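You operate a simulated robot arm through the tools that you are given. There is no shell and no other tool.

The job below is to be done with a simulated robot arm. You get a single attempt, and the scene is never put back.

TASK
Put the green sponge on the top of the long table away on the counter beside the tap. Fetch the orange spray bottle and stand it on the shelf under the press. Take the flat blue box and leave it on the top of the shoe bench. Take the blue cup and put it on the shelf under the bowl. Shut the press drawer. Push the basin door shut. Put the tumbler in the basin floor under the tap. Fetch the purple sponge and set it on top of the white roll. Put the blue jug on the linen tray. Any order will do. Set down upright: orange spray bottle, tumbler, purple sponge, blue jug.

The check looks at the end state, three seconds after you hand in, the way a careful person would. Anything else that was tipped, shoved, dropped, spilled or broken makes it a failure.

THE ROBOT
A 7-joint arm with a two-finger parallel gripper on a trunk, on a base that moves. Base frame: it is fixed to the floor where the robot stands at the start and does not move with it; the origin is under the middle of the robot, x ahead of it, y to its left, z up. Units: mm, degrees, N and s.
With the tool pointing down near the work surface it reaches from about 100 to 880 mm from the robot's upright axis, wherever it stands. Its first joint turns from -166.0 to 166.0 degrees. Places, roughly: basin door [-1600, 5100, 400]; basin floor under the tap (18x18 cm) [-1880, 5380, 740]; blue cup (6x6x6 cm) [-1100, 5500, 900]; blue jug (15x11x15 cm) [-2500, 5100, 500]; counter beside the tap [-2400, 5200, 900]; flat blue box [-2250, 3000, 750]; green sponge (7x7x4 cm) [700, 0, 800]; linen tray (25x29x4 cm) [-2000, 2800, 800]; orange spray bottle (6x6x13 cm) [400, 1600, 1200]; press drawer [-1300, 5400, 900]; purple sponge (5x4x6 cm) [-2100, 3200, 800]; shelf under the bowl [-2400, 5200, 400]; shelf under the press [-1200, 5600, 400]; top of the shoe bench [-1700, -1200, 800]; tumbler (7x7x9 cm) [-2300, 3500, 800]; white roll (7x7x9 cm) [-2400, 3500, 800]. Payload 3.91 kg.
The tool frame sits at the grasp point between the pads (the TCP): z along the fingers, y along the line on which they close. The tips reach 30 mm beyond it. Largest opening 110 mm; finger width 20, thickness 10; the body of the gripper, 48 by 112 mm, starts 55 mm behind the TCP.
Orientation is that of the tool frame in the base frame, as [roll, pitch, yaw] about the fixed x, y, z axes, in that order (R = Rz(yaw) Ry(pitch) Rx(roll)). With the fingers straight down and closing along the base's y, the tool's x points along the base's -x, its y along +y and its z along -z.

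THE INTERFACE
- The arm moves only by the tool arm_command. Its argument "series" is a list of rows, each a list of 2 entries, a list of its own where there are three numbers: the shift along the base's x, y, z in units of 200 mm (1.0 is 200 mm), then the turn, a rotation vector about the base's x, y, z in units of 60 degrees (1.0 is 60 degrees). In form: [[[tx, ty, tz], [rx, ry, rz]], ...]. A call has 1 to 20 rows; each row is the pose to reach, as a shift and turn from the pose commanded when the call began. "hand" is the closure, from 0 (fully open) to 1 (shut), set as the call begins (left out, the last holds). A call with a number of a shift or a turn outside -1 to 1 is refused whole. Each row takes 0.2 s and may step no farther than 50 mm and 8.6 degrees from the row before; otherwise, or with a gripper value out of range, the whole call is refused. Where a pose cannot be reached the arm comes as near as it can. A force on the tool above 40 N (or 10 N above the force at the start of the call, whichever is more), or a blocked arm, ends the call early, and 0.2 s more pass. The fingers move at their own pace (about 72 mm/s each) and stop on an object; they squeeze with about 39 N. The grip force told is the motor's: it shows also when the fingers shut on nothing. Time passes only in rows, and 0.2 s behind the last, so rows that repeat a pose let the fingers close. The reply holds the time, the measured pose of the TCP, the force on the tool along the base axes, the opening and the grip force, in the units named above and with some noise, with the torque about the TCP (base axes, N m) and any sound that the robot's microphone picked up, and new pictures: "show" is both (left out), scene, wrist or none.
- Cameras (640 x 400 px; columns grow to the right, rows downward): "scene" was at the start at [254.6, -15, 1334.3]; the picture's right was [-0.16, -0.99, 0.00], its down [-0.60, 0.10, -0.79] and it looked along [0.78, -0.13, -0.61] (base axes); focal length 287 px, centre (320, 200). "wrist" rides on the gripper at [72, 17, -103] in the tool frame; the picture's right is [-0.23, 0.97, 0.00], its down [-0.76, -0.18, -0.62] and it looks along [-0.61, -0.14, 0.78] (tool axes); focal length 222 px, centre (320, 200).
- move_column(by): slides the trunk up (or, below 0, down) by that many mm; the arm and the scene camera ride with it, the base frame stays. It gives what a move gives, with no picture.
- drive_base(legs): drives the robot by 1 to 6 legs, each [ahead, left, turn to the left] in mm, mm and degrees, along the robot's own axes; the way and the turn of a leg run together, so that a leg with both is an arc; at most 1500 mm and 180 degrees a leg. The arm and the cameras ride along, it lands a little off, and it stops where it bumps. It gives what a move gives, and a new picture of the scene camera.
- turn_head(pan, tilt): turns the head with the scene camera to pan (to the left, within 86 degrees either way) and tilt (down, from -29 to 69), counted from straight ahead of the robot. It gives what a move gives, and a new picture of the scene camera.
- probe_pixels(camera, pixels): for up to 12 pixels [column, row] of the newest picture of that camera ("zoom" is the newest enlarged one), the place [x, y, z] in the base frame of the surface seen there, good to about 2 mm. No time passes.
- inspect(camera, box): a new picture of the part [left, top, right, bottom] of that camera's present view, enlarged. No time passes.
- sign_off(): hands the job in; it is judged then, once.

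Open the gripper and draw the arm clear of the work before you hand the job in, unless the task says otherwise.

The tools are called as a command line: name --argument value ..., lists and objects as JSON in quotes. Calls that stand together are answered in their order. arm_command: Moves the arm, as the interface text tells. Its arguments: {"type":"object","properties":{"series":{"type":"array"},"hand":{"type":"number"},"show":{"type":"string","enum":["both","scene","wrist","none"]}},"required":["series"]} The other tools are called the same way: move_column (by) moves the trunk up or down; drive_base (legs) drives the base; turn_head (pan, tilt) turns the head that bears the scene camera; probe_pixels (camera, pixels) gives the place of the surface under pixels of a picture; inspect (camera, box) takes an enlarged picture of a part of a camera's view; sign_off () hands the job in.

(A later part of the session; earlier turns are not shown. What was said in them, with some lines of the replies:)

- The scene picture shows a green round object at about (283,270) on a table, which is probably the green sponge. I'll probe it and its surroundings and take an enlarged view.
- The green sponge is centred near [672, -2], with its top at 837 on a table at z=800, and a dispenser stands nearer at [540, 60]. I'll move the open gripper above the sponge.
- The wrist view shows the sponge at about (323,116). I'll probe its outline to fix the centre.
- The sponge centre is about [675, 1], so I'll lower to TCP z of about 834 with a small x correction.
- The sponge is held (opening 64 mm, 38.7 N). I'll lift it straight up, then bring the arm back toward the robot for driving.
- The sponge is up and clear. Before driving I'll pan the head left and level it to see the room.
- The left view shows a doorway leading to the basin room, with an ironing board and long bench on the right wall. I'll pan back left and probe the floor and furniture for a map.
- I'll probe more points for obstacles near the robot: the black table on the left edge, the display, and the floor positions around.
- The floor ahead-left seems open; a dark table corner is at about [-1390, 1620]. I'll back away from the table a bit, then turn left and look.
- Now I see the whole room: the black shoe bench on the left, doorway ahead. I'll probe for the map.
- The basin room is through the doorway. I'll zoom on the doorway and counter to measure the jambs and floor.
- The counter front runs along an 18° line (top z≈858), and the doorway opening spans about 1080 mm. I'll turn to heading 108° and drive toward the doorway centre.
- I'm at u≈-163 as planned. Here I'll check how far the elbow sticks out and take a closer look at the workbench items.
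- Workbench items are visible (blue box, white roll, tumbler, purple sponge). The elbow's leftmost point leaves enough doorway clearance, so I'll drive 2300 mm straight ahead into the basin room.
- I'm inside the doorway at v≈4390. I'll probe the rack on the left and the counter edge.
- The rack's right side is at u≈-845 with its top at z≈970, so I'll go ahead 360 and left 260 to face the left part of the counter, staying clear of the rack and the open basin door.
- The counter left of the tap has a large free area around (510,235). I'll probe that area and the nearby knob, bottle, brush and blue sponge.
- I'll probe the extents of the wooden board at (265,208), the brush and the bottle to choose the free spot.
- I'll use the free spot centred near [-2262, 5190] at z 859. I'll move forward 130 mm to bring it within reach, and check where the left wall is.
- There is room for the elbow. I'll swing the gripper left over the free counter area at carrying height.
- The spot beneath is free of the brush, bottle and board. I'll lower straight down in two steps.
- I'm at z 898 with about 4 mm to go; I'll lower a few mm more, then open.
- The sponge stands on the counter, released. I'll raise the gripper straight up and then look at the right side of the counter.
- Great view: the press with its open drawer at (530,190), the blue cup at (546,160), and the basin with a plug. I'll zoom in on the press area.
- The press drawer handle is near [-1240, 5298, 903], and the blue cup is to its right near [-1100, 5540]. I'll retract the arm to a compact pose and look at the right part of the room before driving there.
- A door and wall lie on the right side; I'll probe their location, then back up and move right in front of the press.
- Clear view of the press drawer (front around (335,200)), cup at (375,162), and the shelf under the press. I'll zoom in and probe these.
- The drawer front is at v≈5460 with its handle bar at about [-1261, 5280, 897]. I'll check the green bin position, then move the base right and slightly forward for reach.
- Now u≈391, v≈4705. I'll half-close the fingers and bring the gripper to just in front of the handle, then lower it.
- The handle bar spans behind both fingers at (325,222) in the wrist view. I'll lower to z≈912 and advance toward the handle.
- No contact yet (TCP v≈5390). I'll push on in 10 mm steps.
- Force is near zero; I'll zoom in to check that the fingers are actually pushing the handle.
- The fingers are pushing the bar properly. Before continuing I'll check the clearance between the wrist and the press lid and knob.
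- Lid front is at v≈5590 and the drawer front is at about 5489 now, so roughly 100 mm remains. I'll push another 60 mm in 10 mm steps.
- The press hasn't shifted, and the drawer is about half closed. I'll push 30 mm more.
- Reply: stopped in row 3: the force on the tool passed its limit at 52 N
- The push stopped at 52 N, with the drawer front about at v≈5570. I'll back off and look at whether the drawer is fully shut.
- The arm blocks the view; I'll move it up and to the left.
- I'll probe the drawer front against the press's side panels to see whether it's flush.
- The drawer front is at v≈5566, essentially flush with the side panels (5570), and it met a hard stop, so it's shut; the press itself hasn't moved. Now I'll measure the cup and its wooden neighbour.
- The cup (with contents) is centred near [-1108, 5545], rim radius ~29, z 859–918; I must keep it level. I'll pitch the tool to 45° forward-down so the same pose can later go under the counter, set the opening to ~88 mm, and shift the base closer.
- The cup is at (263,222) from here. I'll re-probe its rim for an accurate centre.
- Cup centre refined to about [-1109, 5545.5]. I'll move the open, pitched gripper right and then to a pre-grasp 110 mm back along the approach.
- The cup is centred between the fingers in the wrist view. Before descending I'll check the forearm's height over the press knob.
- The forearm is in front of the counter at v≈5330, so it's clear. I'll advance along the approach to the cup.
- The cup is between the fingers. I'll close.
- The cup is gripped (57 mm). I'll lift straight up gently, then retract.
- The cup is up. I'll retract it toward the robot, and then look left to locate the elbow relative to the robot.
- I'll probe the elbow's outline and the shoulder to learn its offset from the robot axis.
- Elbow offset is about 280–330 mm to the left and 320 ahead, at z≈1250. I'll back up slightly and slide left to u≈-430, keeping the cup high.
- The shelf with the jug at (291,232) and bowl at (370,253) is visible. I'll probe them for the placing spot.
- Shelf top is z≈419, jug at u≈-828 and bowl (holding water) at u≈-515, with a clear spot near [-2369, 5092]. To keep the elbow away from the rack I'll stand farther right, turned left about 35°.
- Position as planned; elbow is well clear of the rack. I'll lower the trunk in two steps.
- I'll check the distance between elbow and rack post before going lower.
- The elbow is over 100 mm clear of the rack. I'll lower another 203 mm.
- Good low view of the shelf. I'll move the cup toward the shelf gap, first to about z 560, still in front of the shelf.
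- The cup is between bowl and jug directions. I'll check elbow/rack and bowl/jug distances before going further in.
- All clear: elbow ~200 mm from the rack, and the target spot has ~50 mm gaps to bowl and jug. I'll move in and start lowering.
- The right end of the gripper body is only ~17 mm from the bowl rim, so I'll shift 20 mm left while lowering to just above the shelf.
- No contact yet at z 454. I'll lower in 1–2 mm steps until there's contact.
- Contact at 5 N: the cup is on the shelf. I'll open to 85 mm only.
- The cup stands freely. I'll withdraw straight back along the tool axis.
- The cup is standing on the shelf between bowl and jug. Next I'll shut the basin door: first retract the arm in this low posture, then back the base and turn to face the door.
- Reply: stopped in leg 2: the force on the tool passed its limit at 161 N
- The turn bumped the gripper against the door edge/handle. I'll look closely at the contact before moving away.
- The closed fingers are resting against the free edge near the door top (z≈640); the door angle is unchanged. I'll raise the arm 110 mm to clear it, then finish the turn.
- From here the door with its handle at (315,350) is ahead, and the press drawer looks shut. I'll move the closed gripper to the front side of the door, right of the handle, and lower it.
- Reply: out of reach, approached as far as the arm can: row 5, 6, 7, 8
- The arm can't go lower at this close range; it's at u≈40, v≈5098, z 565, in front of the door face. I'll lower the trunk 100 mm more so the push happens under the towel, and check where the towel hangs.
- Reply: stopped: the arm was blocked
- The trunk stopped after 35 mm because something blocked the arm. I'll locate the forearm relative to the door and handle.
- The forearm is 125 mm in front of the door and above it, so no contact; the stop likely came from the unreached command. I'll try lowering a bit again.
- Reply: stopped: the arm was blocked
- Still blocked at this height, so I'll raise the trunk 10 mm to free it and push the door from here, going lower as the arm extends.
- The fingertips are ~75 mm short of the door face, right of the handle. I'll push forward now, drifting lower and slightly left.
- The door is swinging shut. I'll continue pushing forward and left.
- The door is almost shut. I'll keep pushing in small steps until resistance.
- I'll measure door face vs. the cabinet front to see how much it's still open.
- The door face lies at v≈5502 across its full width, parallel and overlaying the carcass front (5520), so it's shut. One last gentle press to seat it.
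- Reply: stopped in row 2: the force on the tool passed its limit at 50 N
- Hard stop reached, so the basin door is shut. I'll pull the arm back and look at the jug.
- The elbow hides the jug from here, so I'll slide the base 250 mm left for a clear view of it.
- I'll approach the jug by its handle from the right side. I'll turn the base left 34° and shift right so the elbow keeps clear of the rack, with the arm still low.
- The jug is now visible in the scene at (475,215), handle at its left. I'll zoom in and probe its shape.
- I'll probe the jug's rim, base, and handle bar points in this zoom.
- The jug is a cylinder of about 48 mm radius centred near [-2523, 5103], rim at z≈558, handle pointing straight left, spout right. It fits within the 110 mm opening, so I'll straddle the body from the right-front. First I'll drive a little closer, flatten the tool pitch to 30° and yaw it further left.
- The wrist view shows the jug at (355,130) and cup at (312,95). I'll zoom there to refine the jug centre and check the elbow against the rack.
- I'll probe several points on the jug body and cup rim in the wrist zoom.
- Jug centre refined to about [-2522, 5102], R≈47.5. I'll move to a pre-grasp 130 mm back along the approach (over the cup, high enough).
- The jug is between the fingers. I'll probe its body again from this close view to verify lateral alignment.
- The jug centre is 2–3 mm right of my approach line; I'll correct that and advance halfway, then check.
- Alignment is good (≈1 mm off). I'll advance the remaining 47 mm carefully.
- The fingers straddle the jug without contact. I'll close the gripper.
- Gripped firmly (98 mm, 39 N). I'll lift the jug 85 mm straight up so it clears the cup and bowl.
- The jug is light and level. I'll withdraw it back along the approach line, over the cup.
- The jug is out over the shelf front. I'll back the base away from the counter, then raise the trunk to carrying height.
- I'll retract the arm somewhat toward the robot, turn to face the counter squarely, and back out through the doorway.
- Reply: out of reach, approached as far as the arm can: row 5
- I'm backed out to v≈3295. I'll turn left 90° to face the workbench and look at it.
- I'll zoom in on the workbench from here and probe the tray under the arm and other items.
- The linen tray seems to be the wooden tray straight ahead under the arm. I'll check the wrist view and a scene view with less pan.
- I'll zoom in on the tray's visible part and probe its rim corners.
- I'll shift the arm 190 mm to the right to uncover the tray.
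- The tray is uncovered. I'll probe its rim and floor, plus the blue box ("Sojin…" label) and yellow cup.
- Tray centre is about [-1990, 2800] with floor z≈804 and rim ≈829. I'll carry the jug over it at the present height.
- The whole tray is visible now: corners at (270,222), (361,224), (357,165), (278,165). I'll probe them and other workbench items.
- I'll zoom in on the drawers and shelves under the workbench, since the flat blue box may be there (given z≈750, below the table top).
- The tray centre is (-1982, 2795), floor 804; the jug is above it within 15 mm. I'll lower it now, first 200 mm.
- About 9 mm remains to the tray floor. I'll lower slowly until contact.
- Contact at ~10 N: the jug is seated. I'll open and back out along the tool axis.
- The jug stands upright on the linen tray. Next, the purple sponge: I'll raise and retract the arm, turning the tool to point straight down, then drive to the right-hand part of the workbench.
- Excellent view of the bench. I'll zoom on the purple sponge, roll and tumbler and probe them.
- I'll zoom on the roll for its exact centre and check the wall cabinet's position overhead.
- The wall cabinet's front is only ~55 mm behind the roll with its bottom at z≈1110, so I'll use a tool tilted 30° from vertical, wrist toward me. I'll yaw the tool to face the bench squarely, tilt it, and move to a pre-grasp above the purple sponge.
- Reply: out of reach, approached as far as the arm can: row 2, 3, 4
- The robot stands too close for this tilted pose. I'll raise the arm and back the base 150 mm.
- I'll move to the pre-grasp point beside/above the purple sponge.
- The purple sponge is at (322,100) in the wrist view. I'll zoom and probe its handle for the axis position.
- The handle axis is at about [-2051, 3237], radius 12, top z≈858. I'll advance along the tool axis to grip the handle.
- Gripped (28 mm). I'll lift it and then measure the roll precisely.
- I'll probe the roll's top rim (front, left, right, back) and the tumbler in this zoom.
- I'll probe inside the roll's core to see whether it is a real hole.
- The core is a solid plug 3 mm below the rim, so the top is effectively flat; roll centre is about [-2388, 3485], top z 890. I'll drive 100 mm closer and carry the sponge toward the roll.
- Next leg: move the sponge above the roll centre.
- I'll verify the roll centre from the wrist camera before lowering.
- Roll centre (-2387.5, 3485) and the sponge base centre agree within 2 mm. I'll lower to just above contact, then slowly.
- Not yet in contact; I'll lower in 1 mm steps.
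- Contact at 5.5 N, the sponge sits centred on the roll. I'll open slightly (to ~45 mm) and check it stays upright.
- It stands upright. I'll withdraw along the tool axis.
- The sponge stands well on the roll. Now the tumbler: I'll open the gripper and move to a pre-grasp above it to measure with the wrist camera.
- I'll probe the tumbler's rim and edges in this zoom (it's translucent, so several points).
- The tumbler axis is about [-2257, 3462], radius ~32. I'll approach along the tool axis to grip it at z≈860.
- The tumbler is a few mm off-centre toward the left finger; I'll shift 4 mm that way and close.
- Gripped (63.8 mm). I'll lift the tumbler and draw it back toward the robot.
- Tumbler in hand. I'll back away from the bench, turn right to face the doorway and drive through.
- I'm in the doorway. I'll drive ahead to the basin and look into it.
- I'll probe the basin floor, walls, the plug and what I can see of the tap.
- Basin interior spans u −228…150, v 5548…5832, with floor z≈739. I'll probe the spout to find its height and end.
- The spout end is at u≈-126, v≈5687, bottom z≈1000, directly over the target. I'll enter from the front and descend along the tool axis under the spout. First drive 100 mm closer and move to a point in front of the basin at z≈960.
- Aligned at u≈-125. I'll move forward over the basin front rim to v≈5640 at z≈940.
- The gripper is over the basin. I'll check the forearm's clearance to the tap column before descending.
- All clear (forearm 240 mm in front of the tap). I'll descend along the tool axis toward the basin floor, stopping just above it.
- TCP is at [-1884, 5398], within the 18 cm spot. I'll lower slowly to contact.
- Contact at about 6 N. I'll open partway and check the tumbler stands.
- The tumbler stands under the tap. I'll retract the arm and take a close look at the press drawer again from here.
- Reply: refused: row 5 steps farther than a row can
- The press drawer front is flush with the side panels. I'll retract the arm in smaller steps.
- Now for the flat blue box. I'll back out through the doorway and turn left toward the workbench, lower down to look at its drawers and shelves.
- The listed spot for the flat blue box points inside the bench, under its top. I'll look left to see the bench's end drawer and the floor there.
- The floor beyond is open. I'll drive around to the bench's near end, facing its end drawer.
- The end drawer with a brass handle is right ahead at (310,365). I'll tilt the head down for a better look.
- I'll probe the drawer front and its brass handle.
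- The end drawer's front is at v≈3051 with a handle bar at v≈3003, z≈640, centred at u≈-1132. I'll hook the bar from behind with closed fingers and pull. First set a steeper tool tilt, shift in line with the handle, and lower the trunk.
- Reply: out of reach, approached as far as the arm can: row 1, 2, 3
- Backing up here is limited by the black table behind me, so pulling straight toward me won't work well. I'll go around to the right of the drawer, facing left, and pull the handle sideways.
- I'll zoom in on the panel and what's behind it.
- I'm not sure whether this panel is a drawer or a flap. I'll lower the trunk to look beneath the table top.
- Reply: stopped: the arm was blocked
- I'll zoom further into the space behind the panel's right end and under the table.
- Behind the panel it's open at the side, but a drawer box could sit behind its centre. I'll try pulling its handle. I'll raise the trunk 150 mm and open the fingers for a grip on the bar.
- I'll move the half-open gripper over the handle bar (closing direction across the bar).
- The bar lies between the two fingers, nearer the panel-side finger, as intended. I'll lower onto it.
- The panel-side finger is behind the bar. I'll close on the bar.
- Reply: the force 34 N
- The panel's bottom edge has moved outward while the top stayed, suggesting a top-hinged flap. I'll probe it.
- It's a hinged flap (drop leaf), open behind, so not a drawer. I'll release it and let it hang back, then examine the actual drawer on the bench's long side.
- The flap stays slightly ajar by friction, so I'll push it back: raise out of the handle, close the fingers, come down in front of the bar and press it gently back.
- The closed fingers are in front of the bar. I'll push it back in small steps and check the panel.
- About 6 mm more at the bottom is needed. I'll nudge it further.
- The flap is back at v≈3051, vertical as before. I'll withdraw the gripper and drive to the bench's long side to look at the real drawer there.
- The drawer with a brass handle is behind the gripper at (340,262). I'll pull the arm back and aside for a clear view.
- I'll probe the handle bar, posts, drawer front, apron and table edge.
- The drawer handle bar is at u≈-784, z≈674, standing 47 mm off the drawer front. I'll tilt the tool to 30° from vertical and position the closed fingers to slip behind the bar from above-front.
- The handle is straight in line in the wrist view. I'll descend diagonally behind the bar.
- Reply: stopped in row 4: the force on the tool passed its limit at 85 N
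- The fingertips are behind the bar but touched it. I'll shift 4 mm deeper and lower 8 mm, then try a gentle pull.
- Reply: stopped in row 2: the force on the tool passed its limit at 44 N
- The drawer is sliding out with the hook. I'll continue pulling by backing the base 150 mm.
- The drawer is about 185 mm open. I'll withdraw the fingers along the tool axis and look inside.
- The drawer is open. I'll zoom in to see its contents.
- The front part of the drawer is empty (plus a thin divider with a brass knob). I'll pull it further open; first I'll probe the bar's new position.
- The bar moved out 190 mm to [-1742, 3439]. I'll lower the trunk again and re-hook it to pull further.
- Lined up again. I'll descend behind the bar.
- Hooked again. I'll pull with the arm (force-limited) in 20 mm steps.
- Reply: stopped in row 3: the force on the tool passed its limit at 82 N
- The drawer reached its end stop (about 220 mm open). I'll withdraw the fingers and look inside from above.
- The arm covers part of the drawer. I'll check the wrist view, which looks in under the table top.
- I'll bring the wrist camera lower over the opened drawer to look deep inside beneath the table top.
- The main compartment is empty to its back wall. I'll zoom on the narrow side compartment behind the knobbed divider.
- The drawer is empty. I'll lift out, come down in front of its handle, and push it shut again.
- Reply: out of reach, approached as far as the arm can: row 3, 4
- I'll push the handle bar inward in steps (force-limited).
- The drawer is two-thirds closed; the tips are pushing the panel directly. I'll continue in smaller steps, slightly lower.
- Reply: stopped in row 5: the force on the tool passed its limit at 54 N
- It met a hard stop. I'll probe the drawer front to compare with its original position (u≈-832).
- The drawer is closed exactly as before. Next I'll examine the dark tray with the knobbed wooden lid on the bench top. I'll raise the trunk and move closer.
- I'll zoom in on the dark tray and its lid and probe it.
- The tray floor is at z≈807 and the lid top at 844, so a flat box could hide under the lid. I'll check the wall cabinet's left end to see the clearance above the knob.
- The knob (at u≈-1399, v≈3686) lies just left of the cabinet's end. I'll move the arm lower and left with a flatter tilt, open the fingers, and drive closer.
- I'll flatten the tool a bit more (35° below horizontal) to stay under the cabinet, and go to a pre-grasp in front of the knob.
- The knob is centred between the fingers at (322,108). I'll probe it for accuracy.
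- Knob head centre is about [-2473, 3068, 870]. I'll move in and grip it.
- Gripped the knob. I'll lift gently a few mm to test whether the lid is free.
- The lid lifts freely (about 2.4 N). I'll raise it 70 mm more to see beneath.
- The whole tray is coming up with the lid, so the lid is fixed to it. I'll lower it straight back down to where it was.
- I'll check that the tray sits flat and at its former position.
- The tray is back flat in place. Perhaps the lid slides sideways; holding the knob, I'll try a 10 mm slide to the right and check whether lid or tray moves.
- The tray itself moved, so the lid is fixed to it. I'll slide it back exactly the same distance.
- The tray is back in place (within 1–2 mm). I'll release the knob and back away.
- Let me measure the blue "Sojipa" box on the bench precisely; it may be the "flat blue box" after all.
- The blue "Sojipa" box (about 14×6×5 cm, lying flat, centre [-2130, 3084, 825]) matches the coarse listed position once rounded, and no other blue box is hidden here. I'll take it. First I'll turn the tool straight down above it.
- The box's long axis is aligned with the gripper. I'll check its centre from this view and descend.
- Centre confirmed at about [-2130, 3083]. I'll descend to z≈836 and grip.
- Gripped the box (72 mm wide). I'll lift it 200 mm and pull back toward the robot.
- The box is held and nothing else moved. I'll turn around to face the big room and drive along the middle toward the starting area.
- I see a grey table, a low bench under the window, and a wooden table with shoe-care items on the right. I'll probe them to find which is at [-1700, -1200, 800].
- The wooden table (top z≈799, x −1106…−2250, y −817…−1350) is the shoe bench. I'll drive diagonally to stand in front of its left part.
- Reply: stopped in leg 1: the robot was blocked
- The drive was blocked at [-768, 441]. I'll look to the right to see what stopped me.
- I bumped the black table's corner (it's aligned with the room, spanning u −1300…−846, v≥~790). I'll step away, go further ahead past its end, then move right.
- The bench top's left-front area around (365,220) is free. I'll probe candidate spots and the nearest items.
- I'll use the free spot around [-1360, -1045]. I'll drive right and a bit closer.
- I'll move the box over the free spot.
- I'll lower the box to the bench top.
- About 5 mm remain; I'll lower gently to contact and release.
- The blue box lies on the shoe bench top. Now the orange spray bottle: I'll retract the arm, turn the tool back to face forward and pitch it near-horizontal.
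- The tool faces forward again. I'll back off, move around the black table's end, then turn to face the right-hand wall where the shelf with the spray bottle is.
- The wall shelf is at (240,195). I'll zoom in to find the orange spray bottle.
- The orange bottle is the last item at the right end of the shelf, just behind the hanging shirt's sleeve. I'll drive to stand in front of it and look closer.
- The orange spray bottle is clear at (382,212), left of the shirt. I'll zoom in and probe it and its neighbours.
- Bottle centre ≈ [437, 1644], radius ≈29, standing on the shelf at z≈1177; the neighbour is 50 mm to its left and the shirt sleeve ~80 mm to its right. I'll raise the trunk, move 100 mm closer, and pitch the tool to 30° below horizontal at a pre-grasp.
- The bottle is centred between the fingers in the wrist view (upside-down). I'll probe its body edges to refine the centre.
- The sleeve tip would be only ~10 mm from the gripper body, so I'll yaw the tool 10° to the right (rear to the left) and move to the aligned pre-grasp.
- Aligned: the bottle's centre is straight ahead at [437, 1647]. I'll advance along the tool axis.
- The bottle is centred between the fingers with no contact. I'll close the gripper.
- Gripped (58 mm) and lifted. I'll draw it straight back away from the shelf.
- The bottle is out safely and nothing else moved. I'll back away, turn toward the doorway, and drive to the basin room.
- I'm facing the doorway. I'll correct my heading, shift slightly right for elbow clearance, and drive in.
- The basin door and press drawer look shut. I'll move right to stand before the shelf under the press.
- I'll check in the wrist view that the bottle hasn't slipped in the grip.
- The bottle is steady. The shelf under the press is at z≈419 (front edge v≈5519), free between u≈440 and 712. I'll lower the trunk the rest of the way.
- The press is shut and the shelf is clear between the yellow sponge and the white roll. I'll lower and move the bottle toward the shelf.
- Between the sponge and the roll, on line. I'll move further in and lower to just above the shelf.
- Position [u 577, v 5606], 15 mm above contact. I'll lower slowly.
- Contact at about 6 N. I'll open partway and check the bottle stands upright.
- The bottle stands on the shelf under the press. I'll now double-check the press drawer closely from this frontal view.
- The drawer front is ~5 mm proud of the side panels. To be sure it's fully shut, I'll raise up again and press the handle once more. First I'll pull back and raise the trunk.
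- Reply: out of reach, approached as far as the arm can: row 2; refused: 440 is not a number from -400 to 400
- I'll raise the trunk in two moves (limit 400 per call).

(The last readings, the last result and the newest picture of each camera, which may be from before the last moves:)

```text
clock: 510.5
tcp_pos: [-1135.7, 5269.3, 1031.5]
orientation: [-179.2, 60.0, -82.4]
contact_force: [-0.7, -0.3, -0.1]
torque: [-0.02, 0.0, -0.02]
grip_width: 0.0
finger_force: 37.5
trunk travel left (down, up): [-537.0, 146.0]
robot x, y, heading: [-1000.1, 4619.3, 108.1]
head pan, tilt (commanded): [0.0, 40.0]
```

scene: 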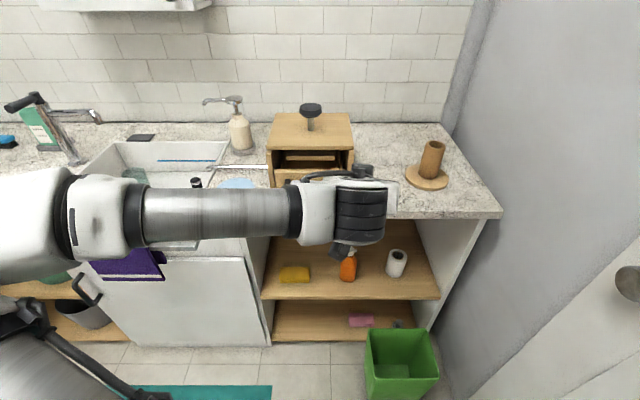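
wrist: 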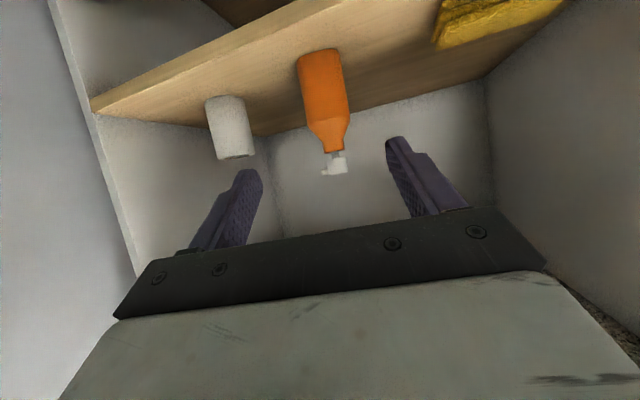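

I'll line the closed fingers up with the drawer handle centre.

arm_command --series '[[[-0.15, 0.04, 0], [0, 0, 0.043]], [[-0.3, 0.09, 0], [0, 0, 0.086]], [[-0.45, 0.135, -0.1], [0, 0, 0.129]], [[-0.6, 0.185, -0.25], [0, 0, 0.172]], [[-0.6, 0.185, -0.45], [0, 0, 0.172]], [[-0.6, 0.185, -0.605], [0, 0, 0.172]]]' --show "both"

```text
clock: 511.9
tcp_pos: [-1256.3, 5305.9, 910.6]
orientation: [-179.1, 59.9, -72.1]
contact_force: [-0.1, 0.1, 1.4]
torque: [-0.01, 0.0, -0.01]
grip_width: 0.0
finger_force: 37.3
trunk travel left (down, up): [-537.0, 146.0]
robot x, y, heading: [-1004.0, 4618.9, 107.8]
head pan, tilt (commanded): [0.0, 40.0]
```

scene: 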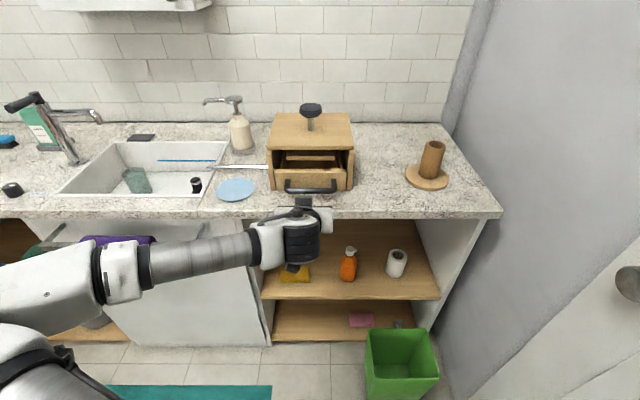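
wrist: 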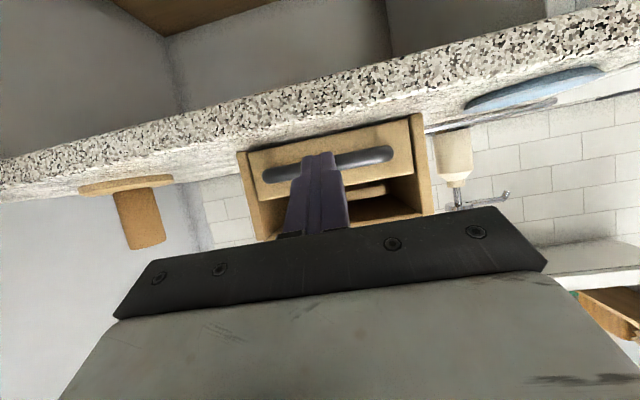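

Aligned with the handle (u≈445). I'll advance 40 mm, then press in 3 mm steps.

arm_command --series '[[[-0.031, 0.095, 0], [0, 0, 0]], [[-0.0618, 0.19, 0], [0, 0, 0]], [[-0.0665, 0.2045, 0], [0, 0, 0]], [[-0.071, 0.219, 0], [0, 0, 0]], [[-0.0757, 0.233, 0], [0, 0, 0]], [[-0.08, 0.247, 0], [0, 0, 0]], [[-0.085, 0.261, 0], [0, 0, 0]], [[-0.0896, 0.2758, 0], [0, 0, 0]]]' --show "none"

inspect --camera "scene" --box '[250, 90, 370, 220]'

```text
clock: 513.9
tcp_pos: [-1272.6, 5357.2, 910.6]
orientation: [-179.1, 59.7, -72.0]
contact_force: [2.1, -17.1, 9.1]
torque: [0.08, 0.05, 0.21]
grip_width: 0.0
finger_force: 37.2
trunk travel left (down, up): [-537.0, 146.0]
robot x, y, heading: [-1002.1, 4619.3, 108.4]
head pan, tilt (commanded): [0.0, 40.0]
stopped in row 8: the force on the tool passed its limit at 42 N (the readings are from after the stop); the commanded pose is now the measured one
```

```text
3.08 times, centred on (310, 155) of scene
```

zoom: 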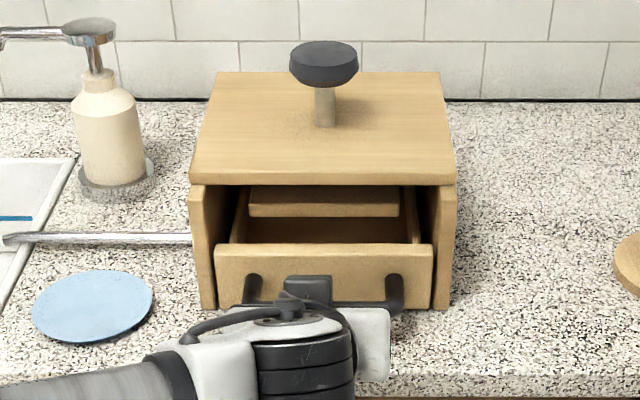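

The force rose immediately on contact. I'll probe the drawer front under this load to see whether it moved at all.

probe_pixels --camera "zoom" --pixels '[[230, 265], [420, 265], [325, 260], [205, 260], [445, 260], [240, 290], [415, 290], [448, 215], [195, 215]]'

```text
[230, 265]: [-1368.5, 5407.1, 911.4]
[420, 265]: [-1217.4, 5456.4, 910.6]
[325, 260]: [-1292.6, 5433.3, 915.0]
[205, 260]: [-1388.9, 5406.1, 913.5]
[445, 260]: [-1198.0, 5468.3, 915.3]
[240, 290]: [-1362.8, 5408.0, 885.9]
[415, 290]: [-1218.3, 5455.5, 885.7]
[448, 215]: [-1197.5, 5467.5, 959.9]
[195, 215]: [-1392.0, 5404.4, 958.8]
```

The drawer front stays at v≈5566 under load, so it's at its closed stop. I'll back off, open the gripper, and retract the arm.

arm_command --series '[[[0.031, -0.095, 0], [0, 0, 0]], [[0.09, -0.28, 0], [0, 0, 0]], [[0.14, -0.42, 0.1], [0, 0, 0]], [[0.14, -0.42, 0.3], [0, 0, 0]], [[0.14, -0.42, 0.5], [0, 0, 0]], [[0.14, -0.42, 0.7], [0, 0, 0]]]' --hand 0 --show "none"

turn_head --pan 25 --tilt 35

inspect --camera "scene" --box '[0, 60, 400, 380]'

```text
clock: 515.2
tcp_pos: [-1243.6, 5275.6, 1046.6]
orientation: [-178.2, 59.3, -71.7]
contact_force: [-0.2, -1.1, -0.1]
torque: [-0.03, 0.01, -0.02]
grip_width: 110.1
finger_force: 0.0
trunk travel left (down, up): [-537.0, 146.0]
robot x, y, heading: [-1002.9, 4618.8, 108.1]
head pan, tilt (commanded): [0.0, 40.0]
```

```text
clock: 516.1
tcp_pos: [-1247.2, 5275.5, 1048.3]
orientation: [-178.3, 59.5, -71.6]
contact_force: [1.4, 1.0, -0.2]
torque: [0.0, 0.01, 0.03]
grip_width: 110.0
finger_force: 0.1
trunk travel left (down, up): [-537.0, 146.0]
robot x, y, heading: [-1001.7, 4615.6, 108.1]
head pan, tilt (commanded): [25.0, 35.0]
```

scene: 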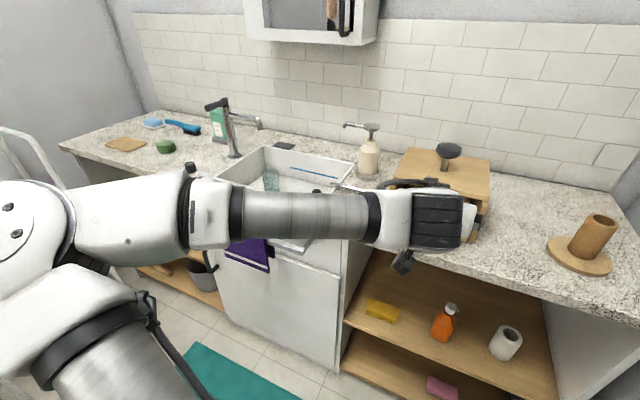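

```text
1.25 times, centred on (200, 220) of scene
```

zoom: 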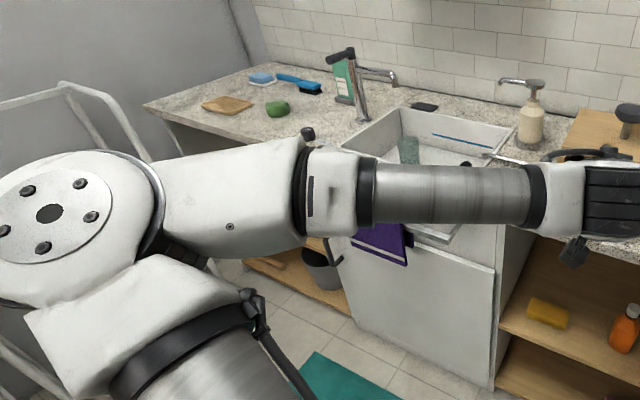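

I'll verify that the basin door is still flush.

probe_pixels --camera "zoom" --pixels '[[365, 270], [420, 300], [480, 300], [480, 360], [390, 310], [345, 262], [440, 255]]'

drive_base --legs '[[-120, 0, 0], [0, 620, 0]]'

turn_head --pan 15 --tilt 40

```text
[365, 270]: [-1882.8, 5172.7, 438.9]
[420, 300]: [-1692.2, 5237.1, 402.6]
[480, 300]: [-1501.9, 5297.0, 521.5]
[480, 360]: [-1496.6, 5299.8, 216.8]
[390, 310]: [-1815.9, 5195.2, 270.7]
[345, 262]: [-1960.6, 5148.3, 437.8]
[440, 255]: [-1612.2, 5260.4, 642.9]
```

```text
clock: 517.4
tcp_pos: [-1219.0, 5190.6, 1046.2]
orientation: [-178.0, 59.4, -71.1]
contact_force: [0.2, 0.4, 0.0]
torque: [0.03, 0.02, -0.02]
grip_width: 110.0
finger_force: 0.0
trunk travel left (down, up): [-537.0, 146.0]
robot x, y, heading: [-973.1, 4530.8, 108.2]
head pan, tilt (commanded): [25.0, 35.0]
stopped in leg 1: the robot was blocked; the commanded pose is now the measured one
```

scene: 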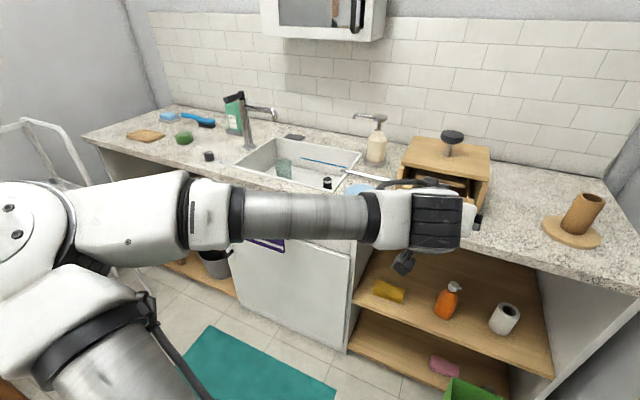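

```text
clock: 518.1
tcp_pos: [-1217.6, 5188.4, 1047.2]
orientation: [-177.9, 59.5, -71.2]
contact_force: [-0.4, 0.2, -0.1]
torque: [0.0, -0.01, 0.01]
grip_width: 109.8
finger_force: 0.0
trunk travel left (down, up): [-537.0, 146.0]
robot x, y, heading: [-975.9, 4532.1, 108.4]
head pan, tilt (commanded): [15.0, 40.0]
```

scene: 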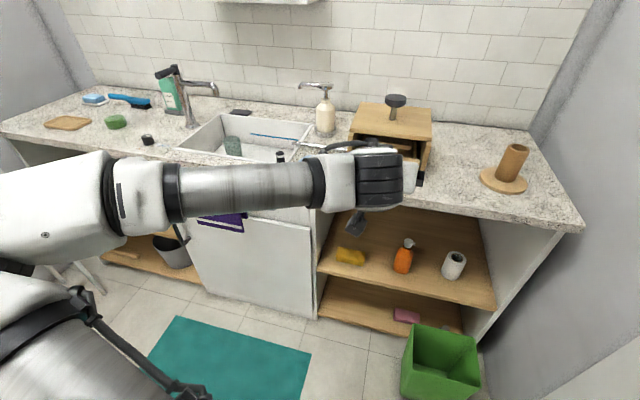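

The door plane is v≈5502 everywhere, so it's shut. Backing touched the wall behind me; I'll just slide left, in front of the doorway.

drive_base --legs '[[20, 0, 0], [0, 620, 0]]'

turn_head --pan 10 --tilt 40

inspect --camera "scene" --box '[0, 30, 640, 400]'

```text
clock: 523.8
tcp_pos: [-1820.4, 5009.7, 1048.6]
orientation: [-178.1, 59.5, -70.8]
contact_force: [0.6, -0.6, 0.5]
torque: [0.0, 0.0, -0.03]
grip_width: 110.2
finger_force: 0.0
trunk travel left (down, up): [-537.0, 146.0]
robot x, y, heading: [-1575.3, 4355.4, 108.7]
head pan, tilt (commanded): [15.0, 40.0]
```

scene: 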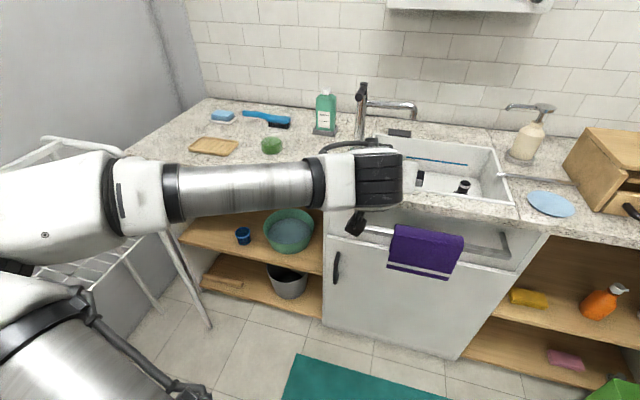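

```text
clock: 524.4
tcp_pos: [-1820.0, 5009.8, 1048.1]
orientation: [-178.0, 59.5, -71.0]
contact_force: [-0.1, -0.2, -0.7]
torque: [0.01, -0.02, -0.02]
grip_width: 109.8
finger_force: 0.1
trunk travel left (down, up): [-537.0, 146.0]
robot x, y, heading: [-1574.0, 4356.4, 108.5]
head pan, tilt (commanded): [10.0, 40.0]
```

scene: 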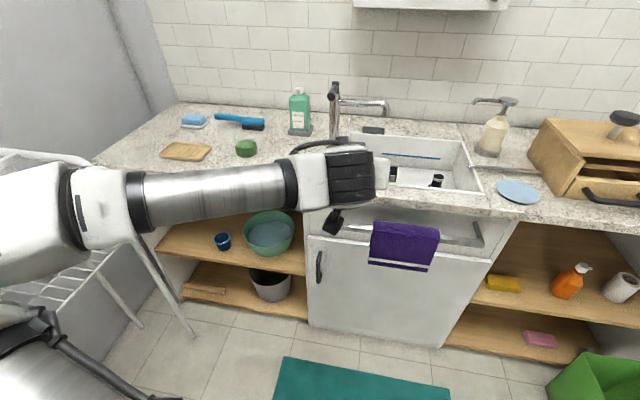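

```text
1.00 times, centred on (320, 215) of scene (not enlarged: the box is as wide or as high as the picture)
```

zoom: 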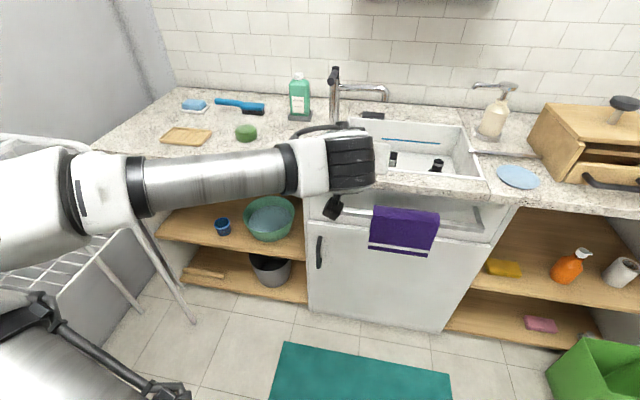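

The basin room is in order. As a last check I'll back out through the doorway and look at the workbench and the black table I brushed.

drive_base --legs '[[-600, 0, 0], [-700, 0, 0], [0, 0, 90]]'

turn_head --pan 50 --tilt 20

inspect --camera "scene" --box '[0, 50, 320, 300]'

```text
clock: 535.2
tcp_pos: [-1816.9, 2870.5, 1048.5]
orientation: [-178.1, 59.5, 19.1]
contact_force: [0.0, -0.9, -0.2]
torque: [-0.04, 0.02, 0.0]
grip_width: 109.9
finger_force: 0.1
trunk travel left (down, up): [-537.0, 146.0]
robot x, y, heading: [-1161.4, 3117.3, -161.4]
head pan, tilt (commanded): [10.0, 40.0]
```

scene: 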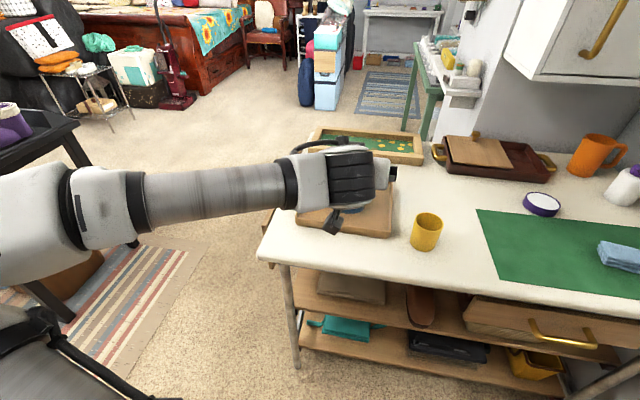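

```text
clock: 536.3
tcp_pos: [-1817.4, 2869.6, 1046.4]
orientation: [-178.0, 59.5, 19.2]
contact_force: [-1.0, -0.9, -0.4]
torque: [0.01, 0.0, 0.0]
grip_width: 110.1
finger_force: 0.0
trunk travel left (down, up): [-537.0, 146.0]
robot x, y, heading: [-1160.3, 3120.8, -161.5]
head pan, tilt (commanded): [50.0, 20.0]
```

scene: 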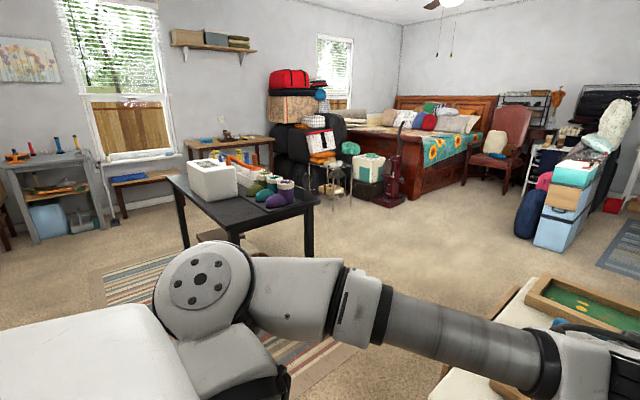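

```text
1.60 times, centred on (160, 175) of scene
```

zoom: 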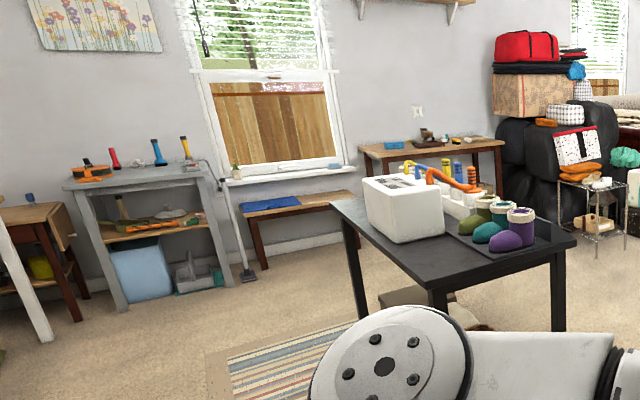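

I want to be sure the black table wasn't displaced. I'll probe its corners and legs now to compare with the initial measurement (leg at about [-1409, 1599], near end at [-1510, 443]).

probe_pixels --camera "scene" --pixels '[[309, 252], [316, 203], [232, 235], [237, 238], [168, 182], [184, 240], [245, 225], [270, 208], [205, 180], [300, 190], [180, 192], [235, 245]]'

inspect --camera "scene" --box '[150, 130, 340, 270]'

```text
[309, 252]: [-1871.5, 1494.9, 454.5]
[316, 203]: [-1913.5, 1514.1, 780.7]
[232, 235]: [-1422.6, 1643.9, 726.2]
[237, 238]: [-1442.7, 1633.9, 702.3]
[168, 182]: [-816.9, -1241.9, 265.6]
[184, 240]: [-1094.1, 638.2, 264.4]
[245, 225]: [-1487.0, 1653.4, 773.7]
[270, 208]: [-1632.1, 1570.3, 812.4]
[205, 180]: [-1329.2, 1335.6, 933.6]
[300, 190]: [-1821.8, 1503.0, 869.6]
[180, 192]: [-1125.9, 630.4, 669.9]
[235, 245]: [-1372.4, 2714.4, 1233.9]
```

```text
2.86 times, centred on (245, 200) of scene
```

zoom: 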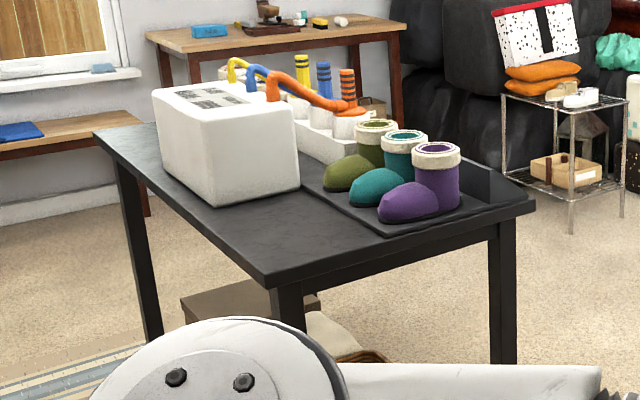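

The black table's east edge is still aligned at 108° and its items stand; it wasn't displaced. I'll back away from the bench and take a last look at the jug and the sponge-topped roll.

drive_base --legs '[[-150, 0, 0]]'

arm_command --series '[[[0.05, -0.17, 0.1], [0, 0, 0]], [[0.1, -0.34, 0.2], [0, 0, 0]], [[0.15, -0.51, 0.25], [0, 0, 0]], [[0.2, -0.68, 0.25], [0, 0, 0]]]' --show "none"

turn_head --pan -15 --tilt 35

```text
clock: 537.6
tcp_pos: [-1674.4, 2918.5, 1047.8]
orientation: [-177.9, 59.5, 19.3]
contact_force: [-0.5, 0.4, 0.0]
torque: [-0.01, 0.0, -0.02]
grip_width: 110.3
finger_force: 0.0
trunk travel left (down, up): [-537.0, 146.0]
robot x, y, heading: [-1022.0, 3168.6, -161.6]
head pan, tilt (commanded): [50.0, 20.0]
```

scene: 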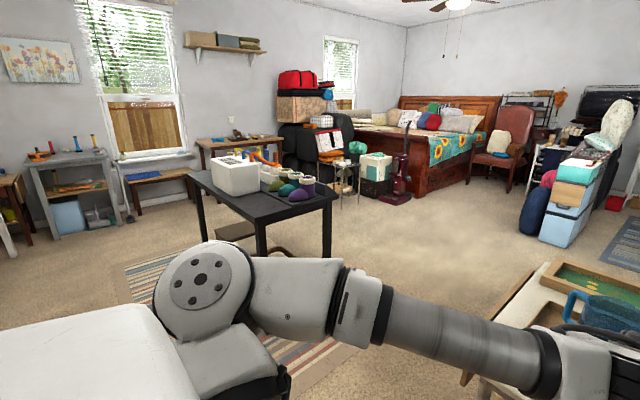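

```text
clock: 538.6
tcp_pos: [-1635.4, 2781.4, 1098.3]
orientation: [-178.1, 59.5, 19.1]
contact_force: [0.2, 0.2, -0.4]
torque: [0.01, 0.01, -0.01]
grip_width: 109.9
finger_force: 0.0
trunk travel left (down, up): [-537.0, 146.0]
robot x, y, heading: [-1020.3, 3169.2, -161.5]
head pan, tilt (commanded): [50.0, 20.0]
```

```text
clock: 540.0
tcp_pos: [-1634.8, 2781.6, 1097.8]
orientation: [-177.9, 59.5, 19.3]
contact_force: [-0.8, 0.4, -0.5]
torque: [0.02, 0.03, 0.0]
grip_width: 110.0
finger_force: 0.0
trunk travel left (down, up): [-537.0, 146.0]
robot x, y, heading: [-1020.5, 3167.2, -161.5]
head pan, tilt (commanded): [-15.0, 35.0]
```

scene: 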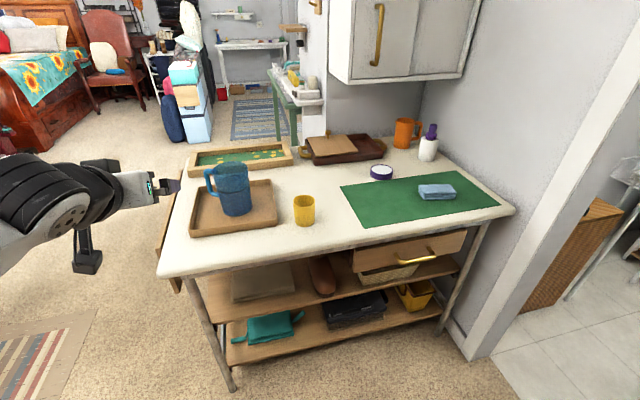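

The jug stands on the linen tray, the purple sponge is on the roll, and the drawer and flap are as they were. The gripper is open and clear of everything, so I'm handing the job in.

sign_off

```text
The job is handed in.
```

I did all nine jobs and handed the work in. I'm not certain I took the right blue box.

| Job | End state |
|---|---|
| Green sponge | On the counter to the left of the tap |
| Orange spray bottle | Standing upright on the shelf under the press |
| Flat blue box | On the shoe bench top, but see below |
| Blue cup | Standing on the shelf beside the bowl |
| Press drawer | Shut. It met a hard stop twice, with its front about 5 mm proud of the side panels |
| Basin door | Shut against a hard stop, flush across its width |
| Tumbler | Standing in the basin under the tap |
| Purple sponge | Standing on top of the white roll |
| Blue jug | Standing upright in the linen tray |

**Blue box:** I moved the blue box labelled "Sojipa", about 14×7×5 cm, from the workbench. Its centre matches the rough position you gave only if that was rounded to 250 mm. I looked for another blue box in that area and found none. If you meant a different box, that job is wrong and the Sojipa box has been moved for nothing.

**Other things I touched:**
- **Workbench:** While searching, I opened the long-side drawer and the end flap, and put both back where they measured before. I also lifted and slid the dark tray about 15 mm, then returned it to within 1–2 mm.
- **Bumps while driving:**
  - The gripper struck the open basin door at about 160 N; the door closed normally afterwards.
  - The base touched the corner of the black boot table and the basin-room wall. The table still lines up as measured and the boots I could see are upright, but those at its far end were out of view.
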